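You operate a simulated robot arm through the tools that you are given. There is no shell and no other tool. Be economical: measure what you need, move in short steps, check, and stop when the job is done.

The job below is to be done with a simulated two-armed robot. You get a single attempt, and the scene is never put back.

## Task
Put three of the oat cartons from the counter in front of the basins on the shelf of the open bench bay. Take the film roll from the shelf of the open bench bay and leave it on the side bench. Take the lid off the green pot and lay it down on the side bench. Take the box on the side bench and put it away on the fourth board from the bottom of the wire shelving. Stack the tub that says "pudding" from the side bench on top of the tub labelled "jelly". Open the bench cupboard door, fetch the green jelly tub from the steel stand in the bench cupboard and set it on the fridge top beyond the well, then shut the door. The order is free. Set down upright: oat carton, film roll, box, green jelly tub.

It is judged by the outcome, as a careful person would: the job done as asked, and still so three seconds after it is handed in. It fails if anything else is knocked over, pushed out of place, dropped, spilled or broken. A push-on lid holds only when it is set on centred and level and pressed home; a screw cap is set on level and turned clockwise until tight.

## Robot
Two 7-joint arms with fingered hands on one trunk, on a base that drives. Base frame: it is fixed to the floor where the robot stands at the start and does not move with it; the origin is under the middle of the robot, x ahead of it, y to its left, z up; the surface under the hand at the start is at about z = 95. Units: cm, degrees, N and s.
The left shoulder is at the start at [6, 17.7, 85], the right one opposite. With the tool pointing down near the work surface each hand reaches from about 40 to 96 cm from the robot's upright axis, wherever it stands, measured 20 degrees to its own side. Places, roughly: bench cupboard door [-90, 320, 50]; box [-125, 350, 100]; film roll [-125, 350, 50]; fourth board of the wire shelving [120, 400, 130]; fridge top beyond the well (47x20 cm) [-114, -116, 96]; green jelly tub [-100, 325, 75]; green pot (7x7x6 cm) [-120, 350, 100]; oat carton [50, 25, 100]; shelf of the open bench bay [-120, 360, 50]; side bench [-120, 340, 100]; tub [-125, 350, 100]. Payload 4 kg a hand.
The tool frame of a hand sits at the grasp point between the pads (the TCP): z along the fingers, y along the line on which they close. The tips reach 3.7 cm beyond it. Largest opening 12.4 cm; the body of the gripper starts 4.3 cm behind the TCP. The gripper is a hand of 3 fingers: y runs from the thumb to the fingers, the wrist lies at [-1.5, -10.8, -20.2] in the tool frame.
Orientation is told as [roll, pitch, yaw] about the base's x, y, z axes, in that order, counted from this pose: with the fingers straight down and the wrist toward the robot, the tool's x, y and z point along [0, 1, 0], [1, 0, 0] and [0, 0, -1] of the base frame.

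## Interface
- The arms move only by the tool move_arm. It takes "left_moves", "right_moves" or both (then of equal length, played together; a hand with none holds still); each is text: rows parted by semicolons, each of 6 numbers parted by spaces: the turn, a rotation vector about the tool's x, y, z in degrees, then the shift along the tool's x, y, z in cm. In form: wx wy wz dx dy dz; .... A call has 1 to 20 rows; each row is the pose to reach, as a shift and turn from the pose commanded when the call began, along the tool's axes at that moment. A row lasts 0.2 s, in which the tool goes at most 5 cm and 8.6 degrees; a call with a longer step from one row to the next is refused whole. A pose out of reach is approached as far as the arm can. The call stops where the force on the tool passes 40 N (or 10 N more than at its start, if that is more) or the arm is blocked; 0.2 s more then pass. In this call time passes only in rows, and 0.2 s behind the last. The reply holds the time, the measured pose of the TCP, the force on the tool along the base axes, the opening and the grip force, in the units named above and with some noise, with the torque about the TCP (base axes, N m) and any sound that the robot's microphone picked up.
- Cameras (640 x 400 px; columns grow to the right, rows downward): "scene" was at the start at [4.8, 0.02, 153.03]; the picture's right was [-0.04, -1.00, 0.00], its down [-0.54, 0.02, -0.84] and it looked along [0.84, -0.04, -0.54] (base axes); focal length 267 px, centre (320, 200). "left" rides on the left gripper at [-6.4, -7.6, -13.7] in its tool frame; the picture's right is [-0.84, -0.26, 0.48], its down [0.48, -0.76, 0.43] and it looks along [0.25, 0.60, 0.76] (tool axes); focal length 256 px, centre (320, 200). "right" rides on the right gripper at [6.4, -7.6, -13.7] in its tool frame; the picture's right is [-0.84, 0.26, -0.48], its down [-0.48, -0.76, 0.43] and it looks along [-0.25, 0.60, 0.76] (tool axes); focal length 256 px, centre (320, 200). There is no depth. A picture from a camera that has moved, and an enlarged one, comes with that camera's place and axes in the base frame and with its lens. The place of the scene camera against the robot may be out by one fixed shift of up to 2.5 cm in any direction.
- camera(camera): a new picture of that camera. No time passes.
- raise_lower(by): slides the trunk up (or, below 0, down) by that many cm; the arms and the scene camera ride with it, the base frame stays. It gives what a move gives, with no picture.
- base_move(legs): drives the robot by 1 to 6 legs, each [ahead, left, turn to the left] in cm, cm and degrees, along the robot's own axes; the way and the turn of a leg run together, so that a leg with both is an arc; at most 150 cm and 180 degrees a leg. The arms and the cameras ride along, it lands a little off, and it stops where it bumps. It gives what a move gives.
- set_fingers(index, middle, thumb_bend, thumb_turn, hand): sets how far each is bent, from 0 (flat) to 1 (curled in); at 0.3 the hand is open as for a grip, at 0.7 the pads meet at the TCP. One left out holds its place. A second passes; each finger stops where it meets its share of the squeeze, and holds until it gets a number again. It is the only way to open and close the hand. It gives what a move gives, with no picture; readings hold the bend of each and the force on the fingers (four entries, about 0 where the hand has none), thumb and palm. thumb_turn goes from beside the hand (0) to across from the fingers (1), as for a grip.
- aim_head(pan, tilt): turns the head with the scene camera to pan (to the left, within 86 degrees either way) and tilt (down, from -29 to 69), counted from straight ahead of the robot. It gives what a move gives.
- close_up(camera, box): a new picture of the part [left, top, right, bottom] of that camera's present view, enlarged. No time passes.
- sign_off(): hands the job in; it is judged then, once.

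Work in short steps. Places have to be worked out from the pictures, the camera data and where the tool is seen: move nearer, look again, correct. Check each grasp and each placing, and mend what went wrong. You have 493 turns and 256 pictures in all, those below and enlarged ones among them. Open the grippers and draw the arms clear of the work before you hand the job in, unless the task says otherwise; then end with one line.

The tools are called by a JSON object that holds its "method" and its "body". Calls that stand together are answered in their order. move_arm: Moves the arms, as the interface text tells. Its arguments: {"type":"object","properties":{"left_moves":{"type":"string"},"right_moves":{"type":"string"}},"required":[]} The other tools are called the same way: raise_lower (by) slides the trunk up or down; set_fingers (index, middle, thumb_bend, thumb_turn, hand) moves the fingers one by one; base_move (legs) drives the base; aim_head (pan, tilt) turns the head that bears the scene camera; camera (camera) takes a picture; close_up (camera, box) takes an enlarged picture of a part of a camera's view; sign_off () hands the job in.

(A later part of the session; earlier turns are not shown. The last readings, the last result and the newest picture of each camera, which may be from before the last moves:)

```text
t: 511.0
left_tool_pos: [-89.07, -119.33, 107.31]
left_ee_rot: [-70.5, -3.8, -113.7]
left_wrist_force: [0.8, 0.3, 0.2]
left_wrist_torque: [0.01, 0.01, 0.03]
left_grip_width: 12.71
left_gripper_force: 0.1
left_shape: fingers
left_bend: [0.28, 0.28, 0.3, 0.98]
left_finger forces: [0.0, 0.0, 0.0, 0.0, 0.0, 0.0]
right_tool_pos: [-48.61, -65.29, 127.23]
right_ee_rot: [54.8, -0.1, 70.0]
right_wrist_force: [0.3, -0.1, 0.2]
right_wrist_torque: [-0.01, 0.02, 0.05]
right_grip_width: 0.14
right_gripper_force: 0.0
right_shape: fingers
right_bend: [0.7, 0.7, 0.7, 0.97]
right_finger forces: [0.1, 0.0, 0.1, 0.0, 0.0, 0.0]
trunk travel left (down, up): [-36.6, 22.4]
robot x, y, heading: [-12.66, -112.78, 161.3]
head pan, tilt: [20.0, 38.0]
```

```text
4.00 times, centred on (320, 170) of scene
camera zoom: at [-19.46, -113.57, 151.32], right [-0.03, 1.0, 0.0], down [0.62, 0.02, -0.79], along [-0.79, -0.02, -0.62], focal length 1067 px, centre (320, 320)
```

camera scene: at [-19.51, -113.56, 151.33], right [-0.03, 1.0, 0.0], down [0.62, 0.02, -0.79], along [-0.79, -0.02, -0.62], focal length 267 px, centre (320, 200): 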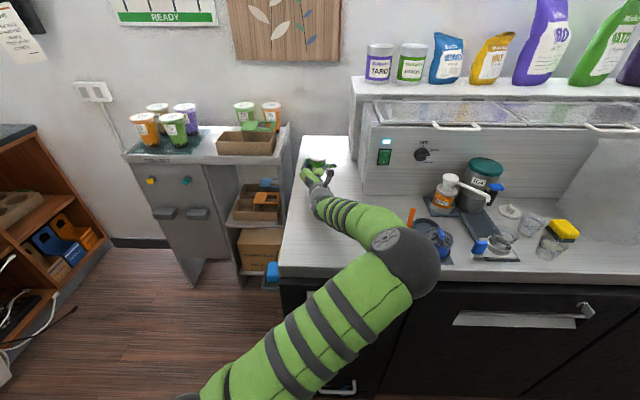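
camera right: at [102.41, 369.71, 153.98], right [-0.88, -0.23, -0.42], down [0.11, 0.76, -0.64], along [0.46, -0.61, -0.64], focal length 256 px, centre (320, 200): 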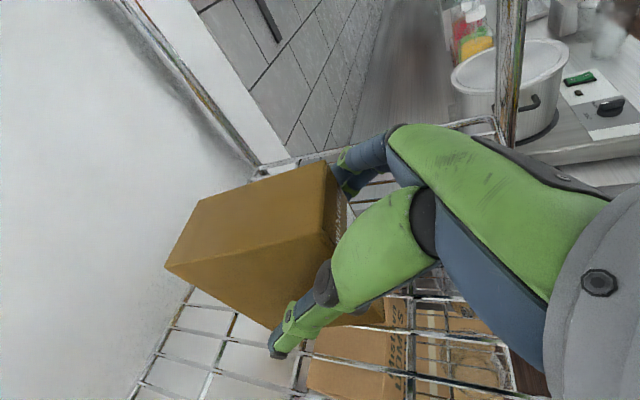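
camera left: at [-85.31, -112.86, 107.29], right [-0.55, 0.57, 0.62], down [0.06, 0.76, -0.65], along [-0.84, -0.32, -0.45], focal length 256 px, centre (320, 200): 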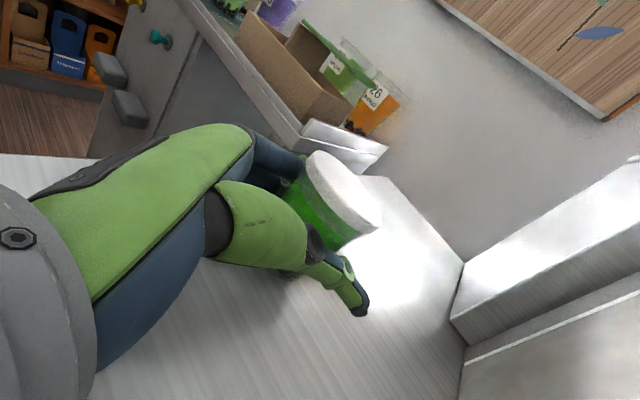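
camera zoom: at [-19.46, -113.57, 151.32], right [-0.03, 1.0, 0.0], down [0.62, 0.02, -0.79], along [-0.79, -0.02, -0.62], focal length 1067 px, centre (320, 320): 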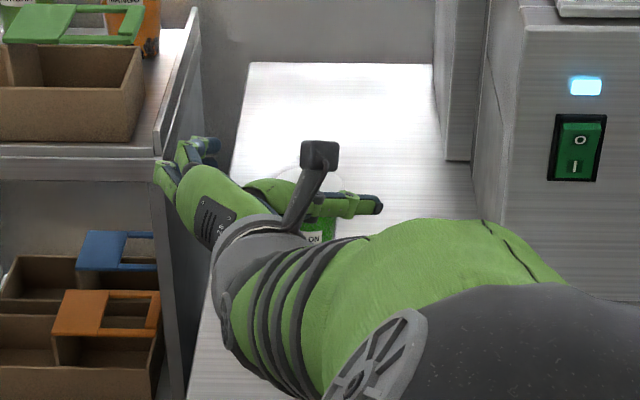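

Raise the trunk and back away, then check the tub.

{"method": "raise_lower", "body": {"by": 14}}

{"method": "base_move", "body": {"legs": [[-25, 0, 0]]}}

{"method": "close_up", "body": {"camera": "scene", "box": [240, 110, 440, 250]}}

```text
t: 512.7
left_tool_pos: [-89.14, -119.35, 121.45]
left_ee_rot: [-70.5, -3.8, -113.7]
left_wrist_force: [0.0, -0.4, 0.2]
left_wrist_torque: [-0.02, 0.0, 0.0]
left_grip_width: 12.7
left_gripper_force: 0.0
left_shape: fingers
left_bend: [0.28, 0.28, 0.3, 0.98]
left_finger forces: [0.0, 0.1, 0.0, 0.0, 0.0, 0.0]
right_tool_pos: [-48.77, -65.25, 141.19]
right_ee_rot: [54.7, 0.1, 69.9]
right_wrist_force: [-0.3, 0.4, 0.7]
right_wrist_torque: [0.04, 0.03, 0.02]
right_grip_width: 0.09
right_gripper_force: 0.0
right_shape: fingers
right_bend: [0.7, 0.7, 0.7, 0.97]
right_finger forces: [0.0, 0.0, 0.0, 0.1, 0.0, 0.0]
trunk travel left (down, up): [-50.6, 8.4]
robot x, y, heading: [-12.58, -112.76, 161.6]
head pan, tilt: [20.0, 38.0]
```

```text
t: 514.5
left_tool_pos: [-64.9, -127.86, 121.36]
left_ee_rot: [-70.6, -3.8, -113.3]
left_wrist_force: [1.0, 0.2, 0.1]
left_wrist_torque: [-0.03, 0.01, -0.01]
left_grip_width: 12.71
left_gripper_force: 0.0
left_shape: fingers
left_bend: [0.28, 0.28, 0.3, 0.98]
left_finger forces: [0.0, 0.0, 0.1, 0.1, 0.0, 0.1]
right_tool_pos: [-24.59, -73.57, 141.16]
right_ee_rot: [54.8, 0.2, 70.3]
right_wrist_force: [1.1, -0.2, -0.7]
right_wrist_torque: [-0.03, -0.01, -0.01]
right_grip_width: 0.14
right_gripper_force: 0.1
right_shape: fingers
right_bend: [0.7, 0.7, 0.7, 0.97]
right_finger forces: [0.0, 0.1, 0.0, 0.0, 0.1, 0.1]
trunk travel left (down, up): [-50.6, 8.4]
robot x, y, heading: [11.65, -120.59, 162.0]
head pan, tilt: [20.0, 38.0]
```

```text
2.86 times, centred on (340, 180) of scene
camera zoom: at [4.84, -121.57, 165.33], right [-0.04, 1.0, 0.0], down [0.61, 0.02, -0.79], along [-0.79, -0.03, -0.62], focal length 762 px, centre (263, 257)
```

zoom: 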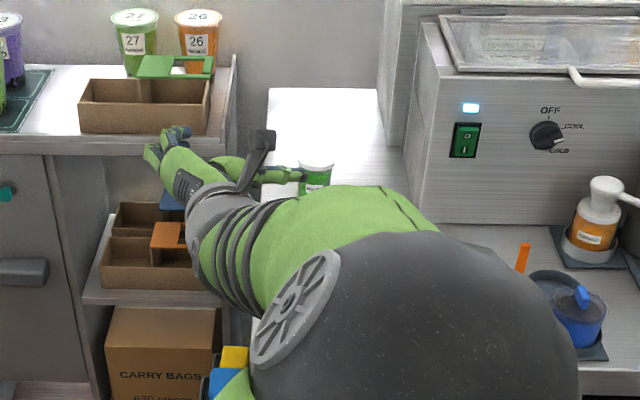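

The tub stands upright on the fridge top. For the third carton I level both hands and pull the left one in.

{"method": "move_arm", "body": {"left_moves": "0 -4 0 0 0 -4;0 -8 0 0 0 -8;0 -12 0 0 0 -12;0 -16 0 0 0 -16;0 -20 0 0 0 -20;0 -20 0 0 0 -23", "right_moves": "0 6 0 0 0 0;0 12 0 0 0 0;0 18 0 0 0 0;0 24 0 0 0 0;0 30 0 0 0 0;0 35 0 0 0 0"}}

{"method": "set_fingers", "body": {"hand": "right", "index": 0.27, "middle": 0.27, "thumb_bend": 0.26}}

{"method": "raise_lower", "body": {"by": 8}}

{"method": "base_move", "body": {"legs": [[0, 0, 18], [10, -60, 0]]}}

{"method": "camera", "body": {"camera": "scene"}}

```text
t: 515.9
left_tool_pos: [-48.74, -134.82, 130.67]
left_ee_rot: [-90.5, -3.8, -113.3]
left_wrist_force: [0.5, -1.2, 0.2]
left_wrist_torque: [0.0, 0.0, 0.02]
left_grip_width: 12.7
left_gripper_force: 0.0
left_shape: fingers
left_bend: [0.28, 0.28, 0.3, 0.98]
left_finger forces: [0.0, 0.1, 0.1, 0.0, 0.0, 0.1]
left hand out of reach, approached as far as the arm can: row 5, 6
right_tool_pos: [-24.77, -73.51, 141.22]
right_ee_rot: [89.9, 0.3, 70.5]
right_wrist_force: [-0.6, 0.5, 0.2]
right_wrist_torque: [-0.01, -0.01, 0.04]
right_grip_width: 0.11
right_gripper_force: 0.1
right_shape: fingers
right_bend: [0.7, 0.7, 0.7, 0.97]
right_finger forces: [0.1, 0.0, 0.0, 0.0, 0.0, 0.0]
trunk travel left (down, up): [-50.6, 8.4]
robot x, y, heading: [11.89, -120.32, 161.8]
head pan, tilt: [20.0, 38.0]
```

```text
t: 516.9
left_tool_pos: [-48.86, -134.65, 130.61]
left_ee_rot: [-90.5, -3.8, -113.2]
left_wrist_force: [-0.2, -0.6, 0.2]
left_wrist_torque: [0.01, -0.01, -0.02]
left_grip_width: 12.72
left_gripper_force: 0.0
left_shape: fingers
left_bend: [0.28, 0.28, 0.3, 0.98]
left_finger forces: [0.0, 0.0, 0.0, 0.0, 0.1, 0.0]
right_tool_pos: [-24.87, -73.49, 141.16]
right_ee_rot: [89.8, 0.2, 70.4]
right_wrist_force: [-0.4, -0.5, 1.0]
right_wrist_torque: [-0.01, 0.02, -0.01]
right_grip_width: 12.99
right_gripper_force: 0.2
right_shape: fingers
right_bend: [0.27, 0.27, 0.26, 0.97]
right_finger forces: [0.0, 0.0, 0.0, 0.1, 0.1, 0.0]
trunk travel left (down, up): [-50.6, 8.4]
robot x, y, heading: [11.61, -120.71, 161.9]
head pan, tilt: [20.0, 38.0]
```

```text
t: 518.1
left_tool_pos: [-48.87, -134.71, 138.59]
left_ee_rot: [-90.5, -3.8, -113.3]
left_wrist_force: [-0.2, -0.2, 0.9]
left_wrist_torque: [-0.02, 0.02, -0.01]
left_grip_width: 12.69
left_gripper_force: 0.1
left_shape: fingers
left_bend: [0.28, 0.28, 0.3, 0.98]
left_finger forces: [0.0, 0.0, 0.1, 0.0, 0.1, 0.0]
right_tool_pos: [-24.86, -73.41, 149.28]
right_ee_rot: [89.8, 0.3, 70.4]
right_wrist_force: [0.9, 0.2, -0.4]
right_wrist_torque: [-0.02, 0.0, -0.03]
right_grip_width: 12.98
right_gripper_force: 0.0
right_shape: fingers
right_bend: [0.27, 0.27, 0.26, 0.97]
right_finger forces: [0.1, 0.0, 0.0, 0.1, 0.0, 0.1]
trunk travel left (down, up): [-58.6, 0.4]
robot x, y, heading: [11.37, -120.78, 162.1]
head pan, tilt: [20.0, 38.0]
```

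```text
t: 522.5
left_tool_pos: [-51.76, -93.36, 138.63]
left_ee_rot: [-90.5, -3.8, -94.5]
left_wrist_force: [0.0, -0.4, 0.0]
left_wrist_torque: [0.04, 0.0, 0.0]
left_grip_width: 12.71
left_gripper_force: 0.1
left_shape: fingers
left_bend: [0.28, 0.28, 0.3, 0.98]
left_finger forces: [0.0, 0.0, 0.0, 0.0, 0.0, 0.1]
right_tool_pos: [-48.72, -27.61, 149.2]
right_ee_rot: [89.9, 0.2, 89.0]
right_wrist_force: [0.0, 0.9, -0.6]
right_wrist_torque: [0.03, -0.06, -0.02]
right_grip_width: 13.0
right_gripper_force: 0.1
right_shape: fingers
right_bend: [0.27, 0.27, 0.26, 0.97]
right_finger forces: [0.0, 0.1, 0.0, 0.0, 0.0, 0.1]
trunk travel left (down, up): [-58.6, 0.4]
robot x, y, heading: [1.1, -60.74, -179.2]
head pan, tilt: [20.0, 38.0]
```

```text
45 pictures are left
camera scene: at [-5.12, -63.19, 173.33], right [-0.36, 0.93, 0.0], down [0.58, 0.22, -0.79], along [-0.74, -0.28, -0.62], focal length 267 px, centre (320, 200)
```

scene: 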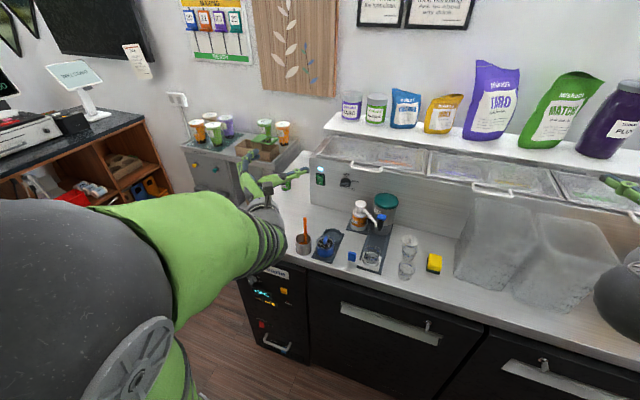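

Everything is intact. For picking carton 2 with the right hand, I park the left hand fingers-down, then turn to face the sink counter.

{"method": "move_arm", "body": {"left_moves": "4.62 4.62 4.62 0 0 -0.7;9.24 9.24 9.24 0 0 -1.4;13.86 13.86 13.86 0 0 -2;18.47 18.47 18.47 0 0 -2.7;23.09 23.09 23.09 0 0 -3.4;27.71 27.71 27.71 0 0 -4;32.33 32.33 32.33 0 0 -4.7;36.95 36.95 36.95 0 0 -5.4;41.57 41.57 41.57 0 0 -6;46.19 46.19 46.19 0 0 -6.7;50.8 50.8 50.8 0 0 -7.4;55.42 55.42 55.42 0 0 -8;60.04 60.04 60.04 0 0 -8.7;64.66 64.66 64.66 0 0 -9.4;69.28 69.28 69.28 0 0 -10"}}

{"method": "base_move", "body": {"legs": [[6, -55, 0], [0, 0, -90], [0, 0, -91]]}}

{"method": "aim_head", "body": {"pan": -15, "tilt": 35}}

{"method": "camera", "body": {"camera": "scene"}}

```text
t: 525.8
left_tool_pos: [-41.68, -94.16, 138.49]
left_ee_rot: [3.8, -0.4, 175.4]
left_wrist_force: [-0.1, -0.4, 0.2]
left_wrist_torque: [0.03, 0.0, -0.01]
left_grip_width: 12.73
left_gripper_force: 0.2
left_shape: fingers
left_bend: [0.28, 0.28, 0.3, 0.98]
left_finger forces: [0.0, 0.0, 0.0, 0.0, 0.0, 0.0]
left hand out of reach, approached as far as the arm can: row 1, 2, 3
right_tool_pos: [-48.7, -27.69, 149.14]
right_ee_rot: [89.6, 0.2, 89.0]
right_wrist_force: [0.3, 0.3, -0.1]
right_wrist_torque: [0.0, -0.01, -0.02]
right_grip_width: 13.01
right_gripper_force: 0.1
right_shape: fingers
right_bend: [0.27, 0.27, 0.26, 0.97]
right_finger forces: [0.0, 0.0, 0.0, 0.1, 0.1, 0.0]
trunk travel left (down, up): [-58.6, 0.4]
robot x, y, heading: [1.01, -60.84, -179.4]
head pan, tilt: [20.0, 38.0]
```

```text
t: 536.5
left_tool_pos: [36.52, 28.15, 138.56]
left_ee_rot: [3.7, -0.6, -3.5]
left_wrist_force: [0.4, 0.5, -0.6]
left_wrist_torque: [0.0, 0.04, 0.0]
left_grip_width: 12.76
left_gripper_force: 0.1
left_shape: fingers
left_bend: [0.28, 0.28, 0.3, 0.98]
left_finger forces: [0.1, 0.0, 0.0, 0.0, 0.0, 0.0]
right_tool_pos: [44.66, -38.18, 149.24]
right_ee_rot: [89.9, 0.3, -90.0]
right_wrist_force: [0.5, 1.0, 0.8]
right_wrist_torque: [0.01, 0.0, 0.01]
right_grip_width: 13.04
right_gripper_force: 0.0
right_shape: fingers
right_bend: [0.27, 0.27, 0.26, 0.97]
right_finger forces: [0.0, 0.0, 0.0, 0.1, 0.1, 0.0]
trunk travel left (down, up): [-58.6, 0.4]
robot x, y, heading: [-5.73, -6.02, 1.8]
head pan, tilt: [20.0, 38.0]
```

```text
t: 537.5
left_tool_pos: [36.67, 28.15, 138.57]
left_ee_rot: [3.7, -0.5, -3.5]
left_wrist_force: [0.6, 0.0, 0.4]
left_wrist_torque: [-0.01, 0.01, -0.03]
left_grip_width: 12.75
left_gripper_force: 0.0
left_shape: fingers
left_bend: [0.28, 0.28, 0.3, 0.98]
left_finger forces: [0.0, 0.1, 0.0, 0.1, 0.0, 0.0]
right_tool_pos: [44.65, -38.22, 149.13]
right_ee_rot: [89.9, 0.2, -90.0]
right_wrist_force: [-0.6, 0.5, -0.2]
right_wrist_torque: [-0.01, 0.0, 0.02]
right_grip_width: 13.01
right_gripper_force: 0.0
right_shape: fingers
right_bend: [0.27, 0.27, 0.26, 0.97]
right_finger forces: [0.0, 0.0, 0.1, 0.1, 0.1, 0.0]
trunk travel left (down, up): [-58.6, 0.4]
robot x, y, heading: [-5.75, -5.97, 1.7]
head pan, tilt: [-15.0, 35.0]
```

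```text
44 pictures are left
camera scene: at [-1.22, -7.73, 173.78], right [-0.23, -0.97, 0.0], down [-0.56, 0.13, -0.82], along [0.8, -0.19, -0.57], focal length 267 px, centre (320, 200)
```

scene: 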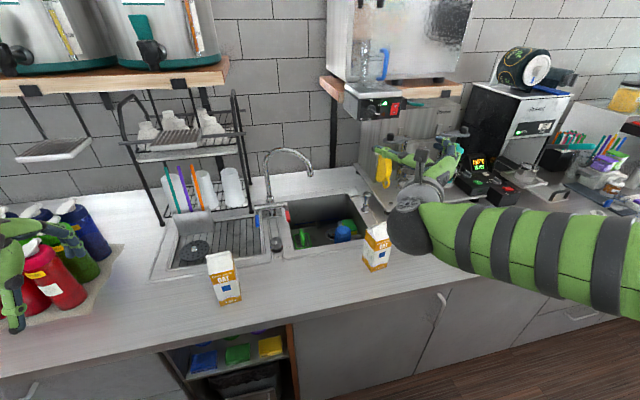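

Two cartons remain; carton 4 (right) is right in front of the right hand. I take a close-up to get its exact pose.

{"method": "close_up", "body": {"camera": "scene", "box": [340, 205, 420, 285]}}

```text
5.00 times, centred on (380, 245) of scene
camera zoom: at [-1.22, -7.73, 173.78], right [-0.23, -0.97, 0.0], down [-0.56, 0.13, -0.82], along [0.8, -0.19, -0.57], focal length 1334 px, centre (20, -25)
```

zoom: 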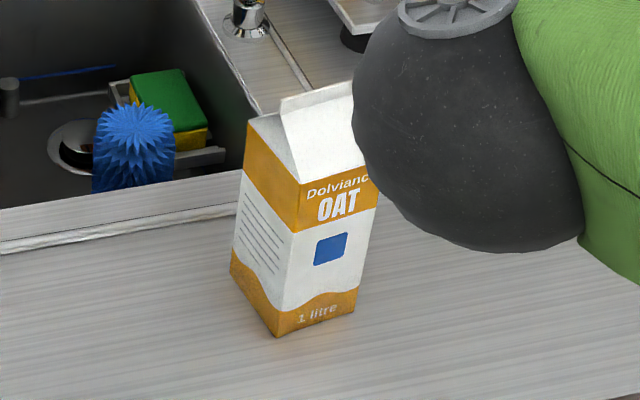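

Carton 4 centre ≈(60.8, -43.4), yaw ≈9°. I back 5 cm, lower the trunk 44 cm in two steps, align, and look from the hand camera.

{"method": "base_move", "body": {"legs": [[-6, 0, 0]]}}

{"method": "raise_lower", "body": {"by": -38}}

{"method": "move_arm", "body": {"right_moves": "3 0 0 -1.5 2 0;6 0 0 -3 4.5 0;9 0 0 -4.5 7 0;9 0 0 -5.5 8.5 2;9 0 0 -5.5 9 5"}}

{"method": "camera", "body": {"camera": "right"}}

```text
t: 538.5
left_tool_pos: [30.62, 27.99, 138.63]
left_ee_rot: [3.8, -0.5, -3.5]
left_wrist_force: [-1.2, -0.2, 1.3]
left_wrist_torque: [0.0, -0.06, 0.02]
left_grip_width: 12.73
left_gripper_force: 0.1
left_shape: fingers
left_bend: [0.28, 0.28, 0.3, 0.98]
left_finger forces: [0.1, 0.0, 0.1, 0.0, 0.0, 0.1]
right_tool_pos: [38.58, -38.24, 149.44]
right_ee_rot: [89.9, 0.2, -89.8]
right_wrist_force: [0.9, -0.1, -0.4]
right_wrist_torque: [-0.01, 0.0, 0.0]
right_grip_width: 13.02
right_gripper_force: 0.1
right_shape: fingers
right_bend: [0.27, 0.27, 0.26, 0.97]
right_finger forces: [0.0, 0.1, 0.0, 0.0, 0.0, 0.1]
trunk travel left (down, up): [-58.6, 0.4]
robot x, y, heading: [-12.22, -6.2, 1.7]
head pan, tilt: [-15.0, 35.0]
```

```text
t: 542.2
left_tool_pos: [30.76, 28.07, 100.62]
left_ee_rot: [3.7, -0.5, -3.5]
left_wrist_force: [-0.2, 0.2, 0.9]
left_wrist_torque: [0.01, -0.04, 0.02]
left_grip_width: 12.73
left_gripper_force: 0.0
left_shape: fingers
left_bend: [0.28, 0.28, 0.3, 0.98]
left_finger forces: [0.0, 0.1, 0.1, 0.0, 0.1, 0.0]
right_tool_pos: [38.79, -38.36, 111.14]
right_ee_rot: [89.9, 0.2, -89.9]
right_wrist_force: [0.4, 0.2, -0.5]
right_wrist_torque: [0.0, 0.02, 0.01]
right_grip_width: 13.0
right_gripper_force: 0.1
right_shape: fingers
right_bend: [0.27, 0.27, 0.26, 0.97]
right_finger forces: [0.1, 0.0, 0.1, 0.0, 0.0, 0.0]
trunk travel left (down, up): [-20.6, 38.4]
robot x, y, heading: [-11.47, -6.1, 1.8]
head pan, tilt: [-15.0, 35.0]
```

```text
t: 543.4
left_tool_pos: [30.78, 28.06, 100.46]
left_ee_rot: [3.7, -0.5, -3.6]
left_wrist_force: [0.8, -0.2, 0.5]
left_wrist_torque: [-0.02, -0.03, 0.01]
left_grip_width: 12.7
left_gripper_force: 0.1
left_shape: fingers
left_bend: [0.28, 0.28, 0.3, 0.98]
left_finger forces: [0.0, 0.0, 0.0, 0.1, 0.0, 0.0]
right_tool_pos: [43.71, -47.31, 105.64]
right_ee_rot: [89.8, 0.2, -80.9]
right_wrist_force: [0.7, 0.9, 0.3]
right_wrist_torque: [0.02, 0.0, 0.0]
right_grip_width: 13.0
right_gripper_force: 0.1
right_shape: fingers
right_bend: [0.27, 0.27, 0.26, 0.98]
right_finger forces: [0.0, 0.1, 0.0, 0.0, 0.1, 0.1]
trunk travel left (down, up): [-20.6, 38.4]
robot x, y, heading: [-11.6, -6.18, 1.6]
head pan, tilt: [-15.0, 35.0]
```

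```text
42 pictures are left
camera right: at [28.98, -42.08, 112.16], right [-0.44, -0.33, -0.84], down [0.31, 0.82, -0.48], along [0.84, -0.47, -0.26], focal length 256 px, centre (320, 200)
```

right: 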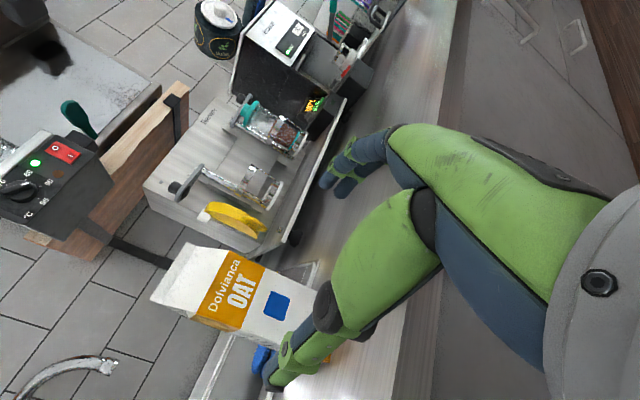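

Lateral offset 1.3 cm toward the left; I shift and advance around the carton.

{"method": "move_arm", "body": {"right_moves": "0 0 0 0 -1.3 3;0 0 0 0 -1.3 7;0 0 0 0 -1.3 11;0 0 0 0 -1.3 14;0 0 0 0 -1.3 16.2"}}

{"method": "close_up", "body": {"camera": "scene", "box": [320, 130, 460, 270]}}

```text
t: 544.6
left_tool_pos: [30.8, 27.92, 100.56]
left_ee_rot: [3.8, -0.5, -3.5]
left_wrist_force: [0.2, -0.1, 0.5]
left_wrist_torque: [0.01, 0.03, 0.01]
left_grip_width: 12.71
left_gripper_force: 0.1
left_shape: fingers
left_bend: [0.28, 0.28, 0.3, 0.98]
left_finger forces: [0.0, 0.0, 0.0, 0.0, 0.1, 0.0]
right_tool_pos: [59.67, -43.58, 105.68]
right_ee_rot: [89.8, 0.2, -80.9]
right_wrist_force: [0.4, -0.9, -0.9]
right_wrist_torque: [0.02, -0.01, 0.0]
right_grip_width: 12.99
right_gripper_force: 0.0
right_shape: fingers
right_bend: [0.27, 0.27, 0.26, 0.98]
right_finger forces: [0.0, 0.0, 0.0, 0.0, 0.0, 0.0]
trunk travel left (down, up): [-20.6, 38.4]
robot x, y, heading: [-11.6, -6.36, 1.8]
head pan, tilt: [-15.0, 35.0]
```

```text
2.86 times, centred on (390, 200) of scene
camera zoom: at [-7.03, -7.92, 135.78], right [-0.23, -0.97, 0.0], down [-0.56, 0.13, -0.82], along [0.8, -0.19, -0.57], focal length 762 px, centre (120, 200)
```

zoom: 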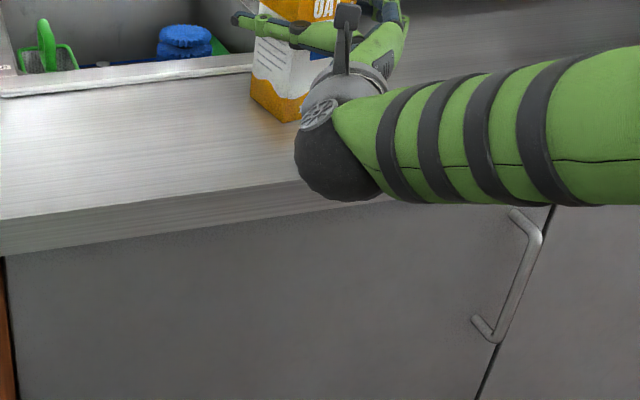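

The carton is inside the grip. Close and lift.

{"method": "set_fingers", "body": {"hand": "right", "index": 0.7, "middle": 0.7, "thumb_bend": 0.7}}

{"method": "move_arm", "body": {"right_moves": "0 0 0 3 0 0;0 0 0 7 0 0;0 0 0 11 0 0;0 0 0 14 0 -3"}}

{"method": "set_fingers", "body": {"hand": "right", "index": 0.75, "middle": 0.75, "thumb_bend": 0.75}}

{"method": "camera", "body": {"camera": "right"}}

```text
t: 545.6
left_tool_pos: [30.85, 28.07, 100.53]
left_ee_rot: [3.8, -0.4, -3.5]
left_wrist_force: [0.2, -0.2, 0.5]
left_wrist_torque: [0.01, 0.01, 0.01]
left_grip_width: 12.73
left_gripper_force: 0.0
left_shape: fingers
left_bend: [0.28, 0.28, 0.3, 0.98]
left_finger forces: [0.0, 0.0, 0.0, 0.0, 0.0, 0.0]
right_tool_pos: [59.72, -43.66, 105.63]
right_ee_rot: [89.6, 0.2, -80.9]
right_wrist_force: [-1.8, 1.1, 0.6]
right_wrist_torque: [0.05, 0.04, 0.04]
right_grip_width: 8.27
right_gripper_force: 29.3
right_shape: fingers
right_bend: [0.46, 0.47, 0.52, 0.97]
right_finger forces: [16.0, 12.0, 0.0, 0.0, 30.9, 0.0]
trunk travel left (down, up): [-20.6, 38.4]
robot x, y, heading: [-11.67, -6.39, 1.6]
head pan, tilt: [-15.0, 35.0]
```

```text
t: 546.6
left_tool_pos: [30.81, 28.09, 100.55]
left_ee_rot: [3.8, -0.5, -3.5]
left_wrist_force: [0.3, 0.5, 0.9]
left_wrist_torque: [0.0, 0.02, -0.05]
left_grip_width: 12.72
left_gripper_force: 0.0
left_shape: fingers
left_bend: [0.28, 0.28, 0.3, 0.98]
left_finger forces: [0.1, 0.0, 0.0, 0.0, 0.0, 0.1]
right_tool_pos: [56.43, -43.75, 119.52]
right_ee_rot: [89.7, 0.2, -80.8]
right_wrist_force: [0.2, 0.9, -10.6]
right_wrist_torque: [0.04, 0.28, 0.0]
right_grip_width: 8.11
right_gripper_force: 27.8
right_shape: fingers
right_bend: [0.46, 0.47, 0.52, 0.98]
right_finger forces: [15.6, 11.6, 0.1, 0.1, 28.0, 0.0]
trunk travel left (down, up): [-20.6, 38.4]
robot x, y, heading: [-11.66, -6.55, 1.6]
head pan, tilt: [-15.0, 35.0]
```

```text
t: 547.6
left_tool_pos: [30.78, 28.01, 100.68]
left_ee_rot: [3.8, -0.5, -3.6]
left_wrist_force: [-0.3, -0.4, -0.1]
left_wrist_torque: [0.02, -0.02, 0.01]
left_grip_width: 12.74
left_gripper_force: 0.0
left_shape: fingers
left_bend: [0.28, 0.28, 0.3, 0.98]
left_finger forces: [0.0, 0.0, 0.1, 0.0, 0.0, 0.1]
right_tool_pos: [56.47, -43.85, 119.53]
right_ee_rot: [89.8, 0.1, -80.9]
right_wrist_force: [0.4, -0.5, -10.0]
right_wrist_torque: [0.1, 0.22, 0.0]
right_grip_width: 7.79
right_gripper_force: 28.7
right_shape: fingers
right_bend: [0.44, 0.46, 0.54, 0.98]
right_finger forces: [17.2, 11.1, 0.0, 0.0, 29.4, 0.0]
trunk travel left (down, up): [-20.6, 38.4]
robot x, y, heading: [-11.79, -6.38, 1.8]
head pan, tilt: [-15.0, 35.0]
```

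```text
40 pictures are left
camera right: at [41.82, -38.61, 125.96], right [-0.44, -0.33, -0.84], down [0.31, 0.82, -0.48], along [0.84, -0.47, -0.26], focal length 256 px, centre (320, 200)
```

right: 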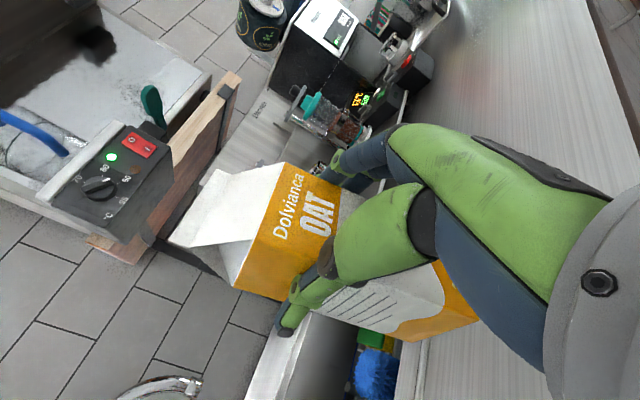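

Carton 4 is held upright. I pull it in, raise, and slide along the aisle back to the side bench as on the first trip.

{"method": "move_arm", "body": {"right_moves": "0 0 0 0 0 -4;0 0 0 0 0 -8;0 0 0 0 0 -12;0 0 0 0 0 -16;0 0 0 0 0 -19"}}

{"method": "raise_lower", "body": {"by": 16}}

{"method": "base_move", "body": {"legs": [[-9, 0, -1.7], [0, 100, 0], [0, 100, 0], [0, 93, 0]]}}

{"method": "aim_head", "body": {"pan": 60, "tilt": 30}}

{"method": "camera", "body": {"camera": "scene"}}

```text
t: 548.8
left_tool_pos: [30.71, 27.96, 100.6]
left_ee_rot: [3.9, -0.6, -3.4]
left_wrist_force: [0.0, -0.1, 0.9]
left_wrist_torque: [0.0, -0.02, -0.02]
left_grip_width: 12.75
left_gripper_force: 0.1
left_shape: fingers
left_bend: [0.28, 0.28, 0.3, 0.98]
left_finger forces: [0.1, 0.1, 0.0, 0.0, 0.0, 0.1]
right_tool_pos: [37.81, -47.22, 119.49]
right_ee_rot: [89.8, 0.1, -80.8]
right_wrist_force: [0.1, 0.4, -9.7]
right_wrist_torque: [0.09, 0.21, 0.0]
right_grip_width: 7.77
right_gripper_force: 28.4
right_shape: fingers
right_bend: [0.44, 0.46, 0.54, 0.98]
right_finger forces: [16.9, 10.5, 0.0, 0.1, 28.7, 0.0]
trunk travel left (down, up): [-20.6, 38.4]
robot x, y, heading: [-11.15, -6.28, 1.8]
head pan, tilt: [-15.0, 35.0]
```

```text
t: 550.6
left_tool_pos: [30.72, 28.05, 116.41]
left_ee_rot: [3.8, -0.5, -3.5]
left_wrist_force: [-1.2, 0.3, -0.8]
left_wrist_torque: [0.02, 0.03, 0.01]
left_grip_width: 12.71
left_gripper_force: 0.1
left_shape: fingers
left_bend: [0.28, 0.28, 0.3, 0.98]
left_finger forces: [0.1, 0.0, 0.0, 0.0, 0.1, 0.0]
right_tool_pos: [38.02, -47.25, 135.49]
right_ee_rot: [89.8, 0.3, -80.9]
right_wrist_force: [-0.6, 0.5, -8.8]
right_wrist_torque: [0.09, 0.27, 0.01]
right_grip_width: 7.77
right_gripper_force: 27.7
right_shape: fingers
right_bend: [0.44, 0.46, 0.54, 0.98]
right_finger forces: [16.9, 10.6, 0.1, 0.0, 28.7, 0.0]
trunk travel left (down, up): [-36.6, 22.4]
robot x, y, heading: [-11.42, -6.26, 2.0]
head pan, tilt: [-15.0, 35.0]
```

```text
t: 565.9
left_tool_pos: [20.1, 322.83, 116.54]
left_ee_rot: [3.7, -0.5, -4.2]
left_wrist_force: [0.7, 1.0, -0.4]
left_wrist_torque: [-0.05, 0.02, -0.02]
left_grip_width: 12.7
left_gripper_force: 0.1
left_shape: fingers
left_bend: [0.28, 0.28, 0.3, 0.98]
left_finger forces: [0.0, 0.0, 0.0, 0.0, 0.0, 0.0]
right_tool_pos: [26.33, 247.51, 135.38]
right_ee_rot: [89.8, 0.2, -81.6]
right_wrist_force: [-0.1, 0.6, -9.8]
right_wrist_torque: [0.12, 0.27, 0.02]
right_grip_width: 7.76
right_gripper_force: 28.8
right_shape: fingers
right_bend: [0.44, 0.46, 0.54, 0.98]
right_finger forces: [16.9, 10.6, 0.1, 0.1, 28.7, 0.0]
trunk travel left (down, up): [-36.6, 22.4]
robot x, y, heading: [-22.57, 288.82, 1.1]
head pan, tilt: [-15.0, 35.0]
```

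```text
t: 567.3
left_tool_pos: [20.13, 322.68, 116.51]
left_ee_rot: [3.9, -0.5, -4.1]
left_wrist_force: [0.2, 0.3, -0.2]
left_wrist_torque: [0.01, 0.03, -0.02]
left_grip_width: 12.73
left_gripper_force: 0.0
left_shape: fingers
left_bend: [0.28, 0.28, 0.3, 0.98]
left_finger forces: [0.0, 0.1, 0.1, 0.0, 0.1, 0.0]
right_tool_pos: [26.45, 247.46, 135.44]
right_ee_rot: [89.8, 0.2, -81.6]
right_wrist_force: [0.9, -0.3, -10.1]
right_wrist_torque: [0.09, 0.25, 0.02]
right_grip_width: 7.76
right_gripper_force: 28.0
right_shape: fingers
right_bend: [0.44, 0.46, 0.54, 0.98]
right_finger forces: [16.9, 10.5, 0.0, 0.1, 28.6, 0.0]
trunk travel left (down, up): [-36.6, 22.4]
robot x, y, heading: [-22.61, 289.23, 1.2]
head pan, tilt: [60.0, 30.0]
```

```text
39 pictures are left
camera scene: at [-22.26, 297.27, 152.56], right [0.88, -0.48, 0.0], down [-0.24, -0.44, -0.87], along [0.42, 0.76, -0.5], focal length 267 px, centre (320, 200)
```

scene: 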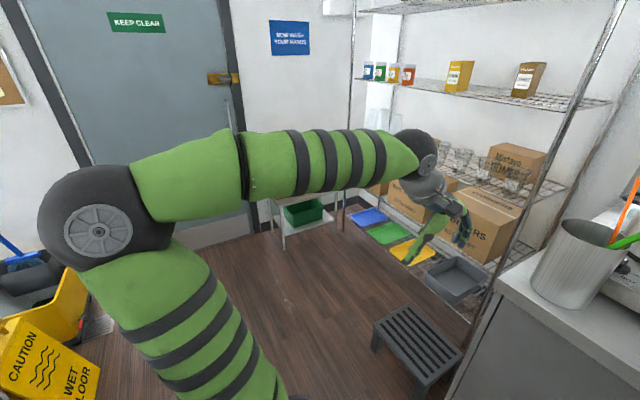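

The BARLEY box stands on its board. Now turn left 180° to face the bench and line up with the bay.

{"method": "base_move", "body": {"legs": [[0, 0, 90], [0, 0, 89], [0, -28, 0]]}}

{"method": "aim_head", "body": {"pan": -5, "tilt": 35}}

{"method": "camera", "body": {"camera": "scene"}}

```text
t: 576.8
left_tool_pos: [-66.07, 284.84, 116.54]
left_ee_rot: [4.0, -0.5, 173.3]
left_wrist_force: [-0.9, 0.3, -0.1]
left_wrist_torque: [-0.05, -0.01, 0.0]
left_grip_width: 12.7
left_gripper_force: 0.0
left_shape: fingers
left_bend: [0.28, 0.28, 0.3, 0.98]
left_finger forces: [0.0, 0.0, 0.1, 0.0, 0.0, 0.1]
right_tool_pos: [-68.94, 360.42, 135.39]
right_ee_rot: [89.8, 0.2, 95.9]
right_wrist_force: [1.3, 1.5, -10.3]
right_wrist_torque: [-0.1, -0.18, 0.01]
right_grip_width: 7.67
right_gripper_force: 25.0
right_shape: fingers
right_bend: [0.44, 0.46, 0.54, 0.98]
right_finger forces: [15.1, 9.7, 0.0, 0.0, 25.4, 0.1]
trunk travel left (down, up): [-36.6, 22.4]
robot x, y, heading: [-21.5, 316.76, 178.5]
head pan, tilt: [60.0, 30.0]
```

```text
t: 578.2
left_tool_pos: [-66.13, 284.72, 116.58]
left_ee_rot: [3.8, -0.5, 173.3]
left_wrist_force: [0.4, -0.9, -0.1]
left_wrist_torque: [0.0, 0.02, -0.01]
left_grip_width: 12.72
left_gripper_force: 0.2
left_shape: fingers
left_bend: [0.28, 0.28, 0.3, 0.98]
left_finger forces: [0.0, 0.0, 0.0, 0.1, 0.0, 0.1]
right_tool_pos: [-69.06, 360.23, 135.3]
right_ee_rot: [89.8, 0.2, 96.0]
right_wrist_force: [0.4, 0.7, -10.4]
right_wrist_torque: [-0.12, -0.29, 0.03]
right_grip_width: 7.68
right_gripper_force: 24.8
right_shape: fingers
right_bend: [0.44, 0.46, 0.54, 0.98]
right_finger forces: [15.1, 9.7, 0.1, 0.0, 25.7, 0.1]
trunk travel left (down, up): [-36.6, 22.4]
robot x, y, heading: [-21.93, 316.64, 178.6]
head pan, tilt: [-5.0, 35.0]
```

```text
38 pictures are left
camera scene: at [-28.89, 317.92, 151.78], right [0.11, 0.99, 0.0], down [0.57, -0.06, -0.82], along [-0.81, 0.09, -0.57], focal length 267 px, centre (320, 200)
```

scene: 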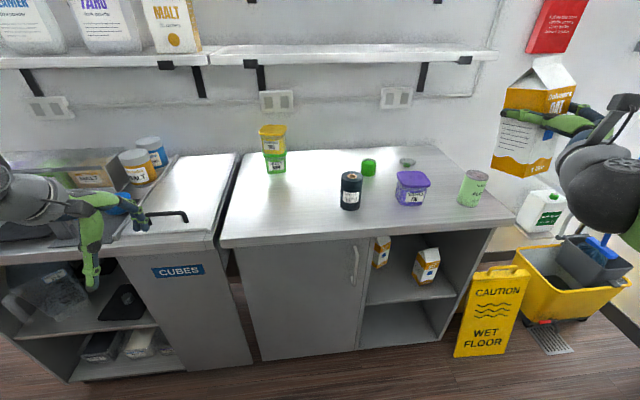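

All placed items are as left. I back off 12 cm, lower the trunk fully and the right arm to shelf height.

{"method": "base_move", "body": {"legs": [[-12, 0, 1.4]]}}

{"method": "raise_lower", "body": {"by": -35.5}}

{"method": "move_arm", "body": {"right_moves": "0 0 0 -4.5 0 0;0 0 0 -9 0 0;0 0 0 -13.5 0 0;0 0 0 -18 0 0;0 0 0 -22.5 0 0;0 0 0 -27 0 1;0 0 0 -31 -1 3;0 0 0 -35 -2 5"}}

{"method": "aim_head", "body": {"pan": -5, "tilt": 28}}

{"method": "camera", "body": {"camera": "scene"}}

```text
t: 579.4
left_tool_pos: [-52.75, 283.24, 116.59]
left_ee_rot: [3.8, -0.5, 174.8]
left_wrist_force: [-0.4, 0.1, -0.5]
left_wrist_torque: [-0.06, -0.02, 0.02]
left_grip_width: 12.73
left_gripper_force: 0.1
left_shape: fingers
left_bend: [0.28, 0.28, 0.3, 0.98]
left_finger forces: [0.0, 0.1, 0.0, 0.0, 0.1, 0.0]
right_tool_pos: [-57.73, 358.99, 135.32]
right_ee_rot: [89.8, 0.1, 97.5]
right_wrist_force: [0.5, 0.0, -9.5]
right_wrist_torque: [-0.11, -0.31, 0.0]
right_grip_width: 7.66
right_gripper_force: 25.9
right_shape: fingers
right_bend: [0.44, 0.46, 0.54, 0.98]
right_finger forces: [15.1, 9.8, 0.0, 0.0, 25.7, 0.0]
trunk travel left (down, up): [-36.6, 22.4]
robot x, y, heading: [-9.49, 316.63, -179.7]
head pan, tilt: [-5.0, 35.0]
```

```text
t: 582.9
left_tool_pos: [-52.88, 283.42, 81.1]
left_ee_rot: [3.8, -0.5, 174.8]
left_wrist_force: [0.2, 0.6, -0.6]
left_wrist_torque: [0.0, 0.0, 0.01]
left_grip_width: 12.73
left_gripper_force: 0.0
left_shape: fingers
left_bend: [0.28, 0.28, 0.3, 0.98]
left_finger forces: [0.0, 0.0, 0.1, 0.0, 0.0, 0.0]
right_tool_pos: [-57.77, 358.86, 99.83]
right_ee_rot: [89.8, 0.2, 97.6]
right_wrist_force: [0.3, -0.2, -10.2]
right_wrist_torque: [-0.12, -0.24, -0.03]
right_grip_width: 7.67
right_gripper_force: 24.8
right_shape: fingers
right_bend: [0.44, 0.46, 0.54, 0.98]
right_finger forces: [15.2, 9.7, 0.0, 0.0, 25.7, 0.1]
trunk travel left (down, up): [-1.1, 57.9]
robot x, y, heading: [-9.5, 316.55, -179.7]
head pan, tilt: [-5.0, 35.0]
```

```text
t: 584.7
left_tool_pos: [-52.94, 283.48, 81.02]
left_ee_rot: [3.8, -0.4, 174.8]
left_wrist_force: [0.4, 0.4, -0.6]
left_wrist_torque: [0.04, 0.0, 0.0]
left_grip_width: 12.73
left_gripper_force: 0.0
left_shape: fingers
left_bend: [0.28, 0.28, 0.3, 0.98]
left_finger forces: [0.1, 0.1, 0.1, 0.0, 0.0, 0.0]
right_tool_pos: [-65.28, 357.29, 64.7]
right_ee_rot: [89.8, 0.2, 97.5]
right_wrist_force: [0.6, 0.8, -8.5]
right_wrist_torque: [-0.08, -0.26, -0.02]
right_grip_width: 7.66
right_gripper_force: 25.0
right_shape: fingers
right_bend: [0.44, 0.46, 0.54, 0.98]
right_finger forces: [14.7, 9.9, 0.0, 0.1, 25.3, 0.0]
right hand out of reach, approached as far as the arm can: row 4, 5, 6, 7, 8
trunk travel left (down, up): [-1.1, 57.9]
robot x, y, heading: [-9.55, 316.24, -179.8]
head pan, tilt: [-5.0, 35.0]
```

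```text
t: 585.4
left_tool_pos: [-52.69, 283.46, 81.07]
left_ee_rot: [3.8, -0.4, 174.7]
left_wrist_force: [0.2, -0.2, -0.5]
left_wrist_torque: [-0.01, 0.01, -0.02]
left_grip_width: 12.7
left_gripper_force: 0.1
left_shape: fingers
left_bend: [0.28, 0.28, 0.3, 0.98]
left_finger forces: [0.0, 0.1, 0.1, 0.0, 0.0, 0.1]
right_tool_pos: [-65.28, 357.32, 64.73]
right_ee_rot: [89.7, 0.2, 97.5]
right_wrist_force: [0.3, 0.4, -9.8]
right_wrist_torque: [-0.1, -0.26, -0.02]
right_grip_width: 7.63
right_gripper_force: 24.7
right_shape: fingers
right_bend: [0.44, 0.46, 0.54, 0.98]
right_finger forces: [14.7, 9.7, 0.0, 0.0, 25.4, 0.0]
trunk travel left (down, up): [-1.1, 57.9]
robot x, y, heading: [-9.45, 316.64, -179.7]
head pan, tilt: [-5.0, 28.0]
```

```text
37 pictures are left
camera scene: at [-16.86, 317.66, 117.37], right [0.08, 1.0, 0.0], down [0.47, -0.04, -0.88], along [-0.88, 0.07, -0.47], focal length 267 px, centre (320, 200)
```

scene: 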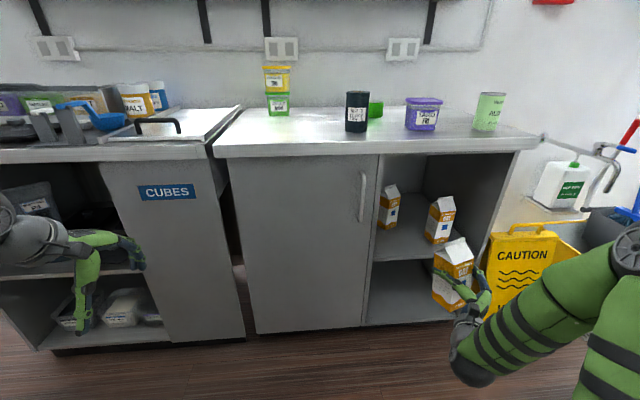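

Drive ahead 20 cm, then extend the arm ~11.5 cm into the bay in front of the deep carton.

{"method": "base_move", "body": {"legs": [[20, 0, 0]]}}

{"method": "move_arm", "body": {"right_moves": "0 0 0 0 0.5 4;0 0 0 0 1 8;0 0 0 0 1.5 11.3"}}

{"method": "camera", "body": {"camera": "right"}}

```text
t: 586.9
left_tool_pos: [-72.65, 283.47, 81.03]
left_ee_rot: [3.8, -0.5, 174.8]
left_wrist_force: [-0.1, -0.3, -0.2]
left_wrist_torque: [0.01, 0.0, 0.01]
left_grip_width: 12.75
left_gripper_force: 0.1
left_shape: fingers
left_bend: [0.28, 0.28, 0.3, 0.98]
left_finger forces: [0.0, 0.0, 0.0, 0.0, 0.0, 0.0]
right_tool_pos: [-84.89, 357.22, 64.64]
right_ee_rot: [89.8, 0.1, 97.4]
right_wrist_force: [0.3, 0.2, -10.2]
right_wrist_torque: [-0.08, -0.24, 0.01]
right_grip_width: 7.63
right_gripper_force: 24.8
right_shape: fingers
right_bend: [0.44, 0.46, 0.54, 0.98]
right_finger forces: [14.7, 9.6, 0.0, 0.0, 25.3, 0.0]
trunk travel left (down, up): [-1.1, 57.9]
robot x, y, heading: [-29.79, 316.1, -179.8]
head pan, tilt: [-5.0, 28.0]
```

```text
t: 587.7
left_tool_pos: [-72.65, 283.41, 81.13]
left_ee_rot: [3.8, -0.4, 174.7]
left_wrist_force: [0.3, 0.5, 0.8]
left_wrist_torque: [0.02, 0.05, 0.01]
left_grip_width: 12.71
left_gripper_force: 0.0
left_shape: fingers
left_bend: [0.28, 0.28, 0.3, 0.98]
left_finger forces: [0.0, 0.1, 0.0, 0.1, 0.1, 0.0]
right_tool_pos: [-96.4, 357.34, 64.32]
right_ee_rot: [89.7, 0.3, 97.4]
right_wrist_force: [0.5, 0.3, -9.9]
right_wrist_torque: [-0.09, -0.29, 0.0]
right_grip_width: 7.64
right_gripper_force: 24.6
right_shape: fingers
right_bend: [0.44, 0.46, 0.54, 0.98]
right_finger forces: [14.7, 9.8, 0.1, 0.0, 25.2, 0.0]
trunk travel left (down, up): [-1.1, 57.9]
robot x, y, heading: [-29.34, 316.42, -179.7]
head pan, tilt: [-5.0, 28.0]
```

```text
36 pictures are left
camera right: at [-81.82, 351.54, 70.88], right [0.45, 0.31, -0.84], down [-0.33, -0.81, -0.48], along [-0.83, 0.49, -0.26], focal length 256 px, centre (320, 200)
```

right: 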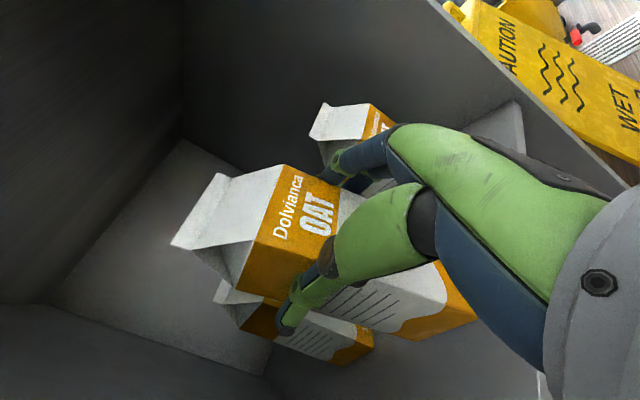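

Clear of both cartons. Lower to the shelf (contact expected ≈59).

{"method": "move_arm", "body": {"right_moves": "0 0 0 -2 0 0;0 0 0 -4 0 0;0 0 0 -4.6 0 0"}}

{"method": "move_arm", "body": {"right_moves": "0 0 0 -0.4 0 0;0 0 0 -0.8 0 0"}}

```text
t: 588.5
left_tool_pos: [-72.63, 283.43, 81.04]
left_ee_rot: [3.8, -0.5, 174.8]
left_wrist_force: [0.5, 0.2, 1.0]
left_wrist_torque: [0.03, -0.06, 0.0]
left_grip_width: 12.71
left_gripper_force: 0.1
left_shape: fingers
left_bend: [0.28, 0.28, 0.3, 0.98]
left_finger forces: [0.0, 0.0, 0.0, 0.0, 0.1, 0.0]
right_tool_pos: [-96.46, 357.13, 59.84]
right_ee_rot: [89.7, 0.3, 97.3]
right_wrist_force: [0.7, 0.0, -10.2]
right_wrist_torque: [-0.11, -0.22, 0.0]
right_grip_width: 7.63
right_gripper_force: 24.6
right_shape: fingers
right_bend: [0.44, 0.46, 0.54, 0.98]
right_finger forces: [14.7, 9.6, 0.1, 0.1, 25.2, 0.1]
trunk travel left (down, up): [-1.1, 57.9]
robot x, y, heading: [-29.59, 316.24, -179.8]
head pan, tilt: [-5.0, 28.0]
```

```text
t: 589.1
left_tool_pos: [-72.59, 283.47, 81.09]
left_ee_rot: [3.7, -0.5, 174.8]
left_wrist_force: [0.1, -0.4, 0.4]
left_wrist_torque: [-0.01, 0.01, -0.03]
left_grip_width: 12.69
left_gripper_force: 0.0
left_shape: fingers
left_bend: [0.28, 0.28, 0.3, 0.98]
left_finger forces: [0.0, 0.0, 0.0, 0.0, 0.0, 0.0]
right_tool_pos: [-96.44, 357.36, 59.22]
right_ee_rot: [89.8, 0.1, 97.4]
right_wrist_force: [0.8, 3.2, -0.5]
right_wrist_torque: [-0.07, -0.09, -0.06]
right_grip_width: 7.67
right_gripper_force: 25.5
right_shape: fingers
right_bend: [0.44, 0.46, 0.54, 0.97]
right_finger forces: [16.1, 9.6, 0.1, 0.0, 24.2, 0.1]
trunk travel left (down, up): [-1.1, 57.9]
robot x, y, heading: [-29.14, 316.49, -180.0]
head pan, tilt: [-5.0, 28.0]
```

Contact with the load just taken over. Release in stages.

{"method": "set_fingers", "body": {"hand": "right", "index": 0.41, "middle": 0.43, "thumb_bend": 0.49}}

{"method": "set_fingers", "body": {"hand": "right", "index": 0.35, "middle": 0.35, "thumb_bend": 0.37}}

{"method": "camera", "body": {"camera": "right"}}

```text
t: 590.1
left_tool_pos: [-72.55, 283.35, 81.03]
left_ee_rot: [3.7, -0.4, 174.9]
left_wrist_force: [-0.1, -0.8, -0.1]
left_wrist_torque: [0.0, 0.01, -0.02]
left_grip_width: 12.74
left_gripper_force: 0.1
left_shape: fingers
left_bend: [0.28, 0.28, 0.3, 0.98]
left_finger forces: [0.0, 0.0, 0.0, 0.0, 0.1, 0.0]
right_tool_pos: [-96.31, 357.29, 59.2]
right_ee_rot: [89.7, 0.2, 97.4]
right_wrist_force: [0.3, 2.7, 0.8]
right_wrist_torque: [-0.03, 0.03, -0.06]
right_grip_width: 7.99
right_gripper_force: 1.6
right_shape: fingers
right_bend: [0.4, 0.43, 0.49, 0.97]
right_finger forces: [2.4, 0.9, 0.1, 0.0, 0.4, 0.0]
trunk travel left (down, up): [-1.1, 57.9]
robot x, y, heading: [-29.22, 316.53, -179.8]
head pan, tilt: [-5.0, 28.0]
```

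```text
t: 591.1
left_tool_pos: [-72.57, 283.29, 81.11]
left_ee_rot: [3.7, -0.5, 174.8]
left_wrist_force: [-0.5, -0.8, 0.0]
left_wrist_torque: [-0.01, 0.01, 0.01]
left_grip_width: 12.76
left_gripper_force: 0.1
left_shape: fingers
left_bend: [0.28, 0.28, 0.3, 0.98]
left_finger forces: [0.0, 0.0, 0.1, 0.0, 0.0, 0.1]
right_tool_pos: [-96.4, 357.1, 59.18]
right_ee_rot: [89.7, 0.2, 97.4]
right_wrist_force: [-0.3, 0.5, 0.8]
right_wrist_torque: [-0.02, -0.02, 0.01]
right_grip_width: 10.54
right_gripper_force: 0.0
right_shape: fingers
right_bend: [0.35, 0.35, 0.37, 0.97]
right_finger forces: [0.0, 0.0, 0.0, 0.0, 0.0, 0.0]
trunk travel left (down, up): [-1.1, 57.9]
robot x, y, heading: [-29.28, 316.28, -180.0]
head pan, tilt: [-5.0, 28.0]
```

```text
35 pictures are left
camera right: at [-81.89, 351.35, 65.75], right [0.45, 0.31, -0.84], down [-0.33, -0.81, -0.48], along [-0.83, 0.49, -0.26], focal length 256 px, centre (320, 200)
```

right: 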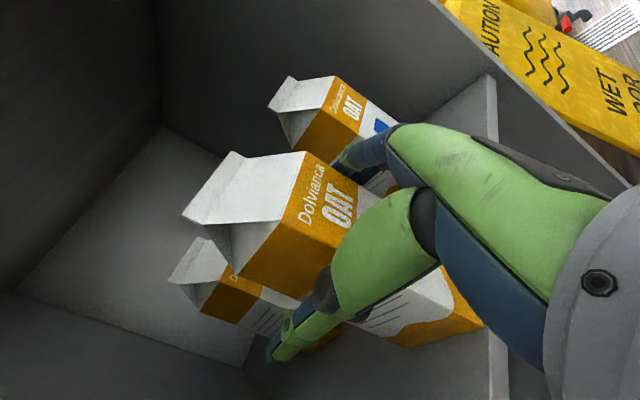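

The third carton stands. Open fully and withdraw straight out, then back off and look.

{"method": "set_fingers", "body": {"hand": "right", "index": 0.28, "middle": 0.28, "thumb_bend": 0.27}}

{"method": "move_arm", "body": {"right_moves": "0 0 0 0 0 -3;0 0 0 0 -0.5 -7;0 0 0 0 -1 -11;0 0 0 0 -1.5 -14"}}

{"method": "base_move", "body": {"legs": [[-32, 0, 0]]}}

{"method": "camera", "body": {"camera": "scene"}}

```text
t: 592.1
left_tool_pos: [-72.6, 283.4, 81.12]
left_ee_rot: [3.7, -0.5, 174.8]
left_wrist_force: [0.0, 0.3, -0.2]
left_wrist_torque: [-0.03, 0.0, -0.03]
left_grip_width: 12.72
left_gripper_force: 0.1
left_shape: fingers
left_bend: [0.28, 0.28, 0.3, 0.98]
left_finger forces: [0.0, 0.1, 0.1, 0.0, 0.0, 0.0]
right_tool_pos: [-96.37, 357.17, 59.2]
right_ee_rot: [89.8, 0.1, 97.4]
right_wrist_force: [-0.9, 0.3, -0.4]
right_wrist_torque: [0.02, 0.0, 0.02]
right_grip_width: 12.85
right_gripper_force: 0.1
right_shape: fingers
right_bend: [0.28, 0.28, 0.27, 0.97]
right_finger forces: [0.0, 0.1, 0.0, 0.0, 0.0, 0.1]
trunk travel left (down, up): [-1.1, 57.9]
robot x, y, heading: [-29.57, 316.32, -180.0]
head pan, tilt: [-5.0, 28.0]
```

```text
t: 593.1
left_tool_pos: [-72.62, 283.36, 81.0]
left_ee_rot: [3.7, -0.5, 174.7]
left_wrist_force: [-0.7, -0.6, -0.7]
left_wrist_torque: [-0.01, -0.02, 0.03]
left_grip_width: 12.76
left_gripper_force: 0.1
left_shape: fingers
left_bend: [0.28, 0.28, 0.3, 0.98]
left_finger forces: [0.0, 0.0, 0.0, 0.0, 0.0, 0.0]
right_tool_pos: [-83.65, 358.07, 58.91]
right_ee_rot: [89.7, 0.2, 97.4]
right_wrist_force: [-0.3, 0.8, 0.3]
right_wrist_torque: [0.02, -0.02, 0.0]
right_grip_width: 12.88
right_gripper_force: 0.2
right_shape: fingers
right_bend: [0.28, 0.28, 0.27, 0.98]
right_finger forces: [0.0, 0.0, 0.0, 0.1, 0.0, 0.1]
right hand out of reach, approached as far as the arm can: row 4
trunk travel left (down, up): [-1.1, 57.9]
robot x, y, heading: [-29.27, 316.43, -179.8]
head pan, tilt: [-5.0, 28.0]
```

```text
t: 595.2
left_tool_pos: [-41.2, 283.32, 81.05]
left_ee_rot: [3.6, -0.5, 174.9]
left_wrist_force: [0.2, 0.6, 0.6]
left_wrist_torque: [0.01, -0.03, 0.01]
left_grip_width: 12.72
left_gripper_force: 0.1
left_shape: fingers
left_bend: [0.28, 0.28, 0.3, 0.98]
left_finger forces: [0.0, 0.0, 0.0, 0.1, 0.0, 0.0]
right_tool_pos: [-52.51, 358.1, 58.87]
right_ee_rot: [89.8, 0.1, 97.7]
right_wrist_force: [-0.4, 0.4, -0.3]
right_wrist_torque: [0.0, 0.0, 0.01]
right_grip_width: 12.85
right_gripper_force: 0.0
right_shape: fingers
right_bend: [0.28, 0.28, 0.27, 0.98]
right_finger forces: [0.1, 0.1, 0.0, 0.1, 0.0, 0.0]
trunk travel left (down, up): [-1.1, 57.9]
robot x, y, heading: [1.95, 316.24, -179.6]
head pan, tilt: [-5.0, 28.0]
```

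```text
34 pictures are left
camera scene: at [-5.25, 317.68, 117.38], right [0.08, 1.0, 0.0], down [0.47, -0.04, -0.88], along [-0.88, 0.07, -0.47], focal length 267 px, centre (320, 200)
```

scene: 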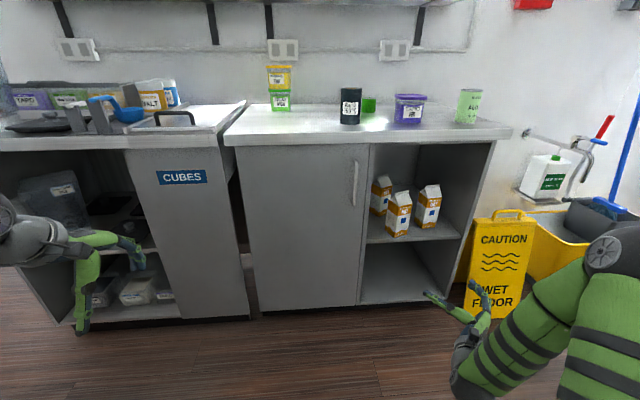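

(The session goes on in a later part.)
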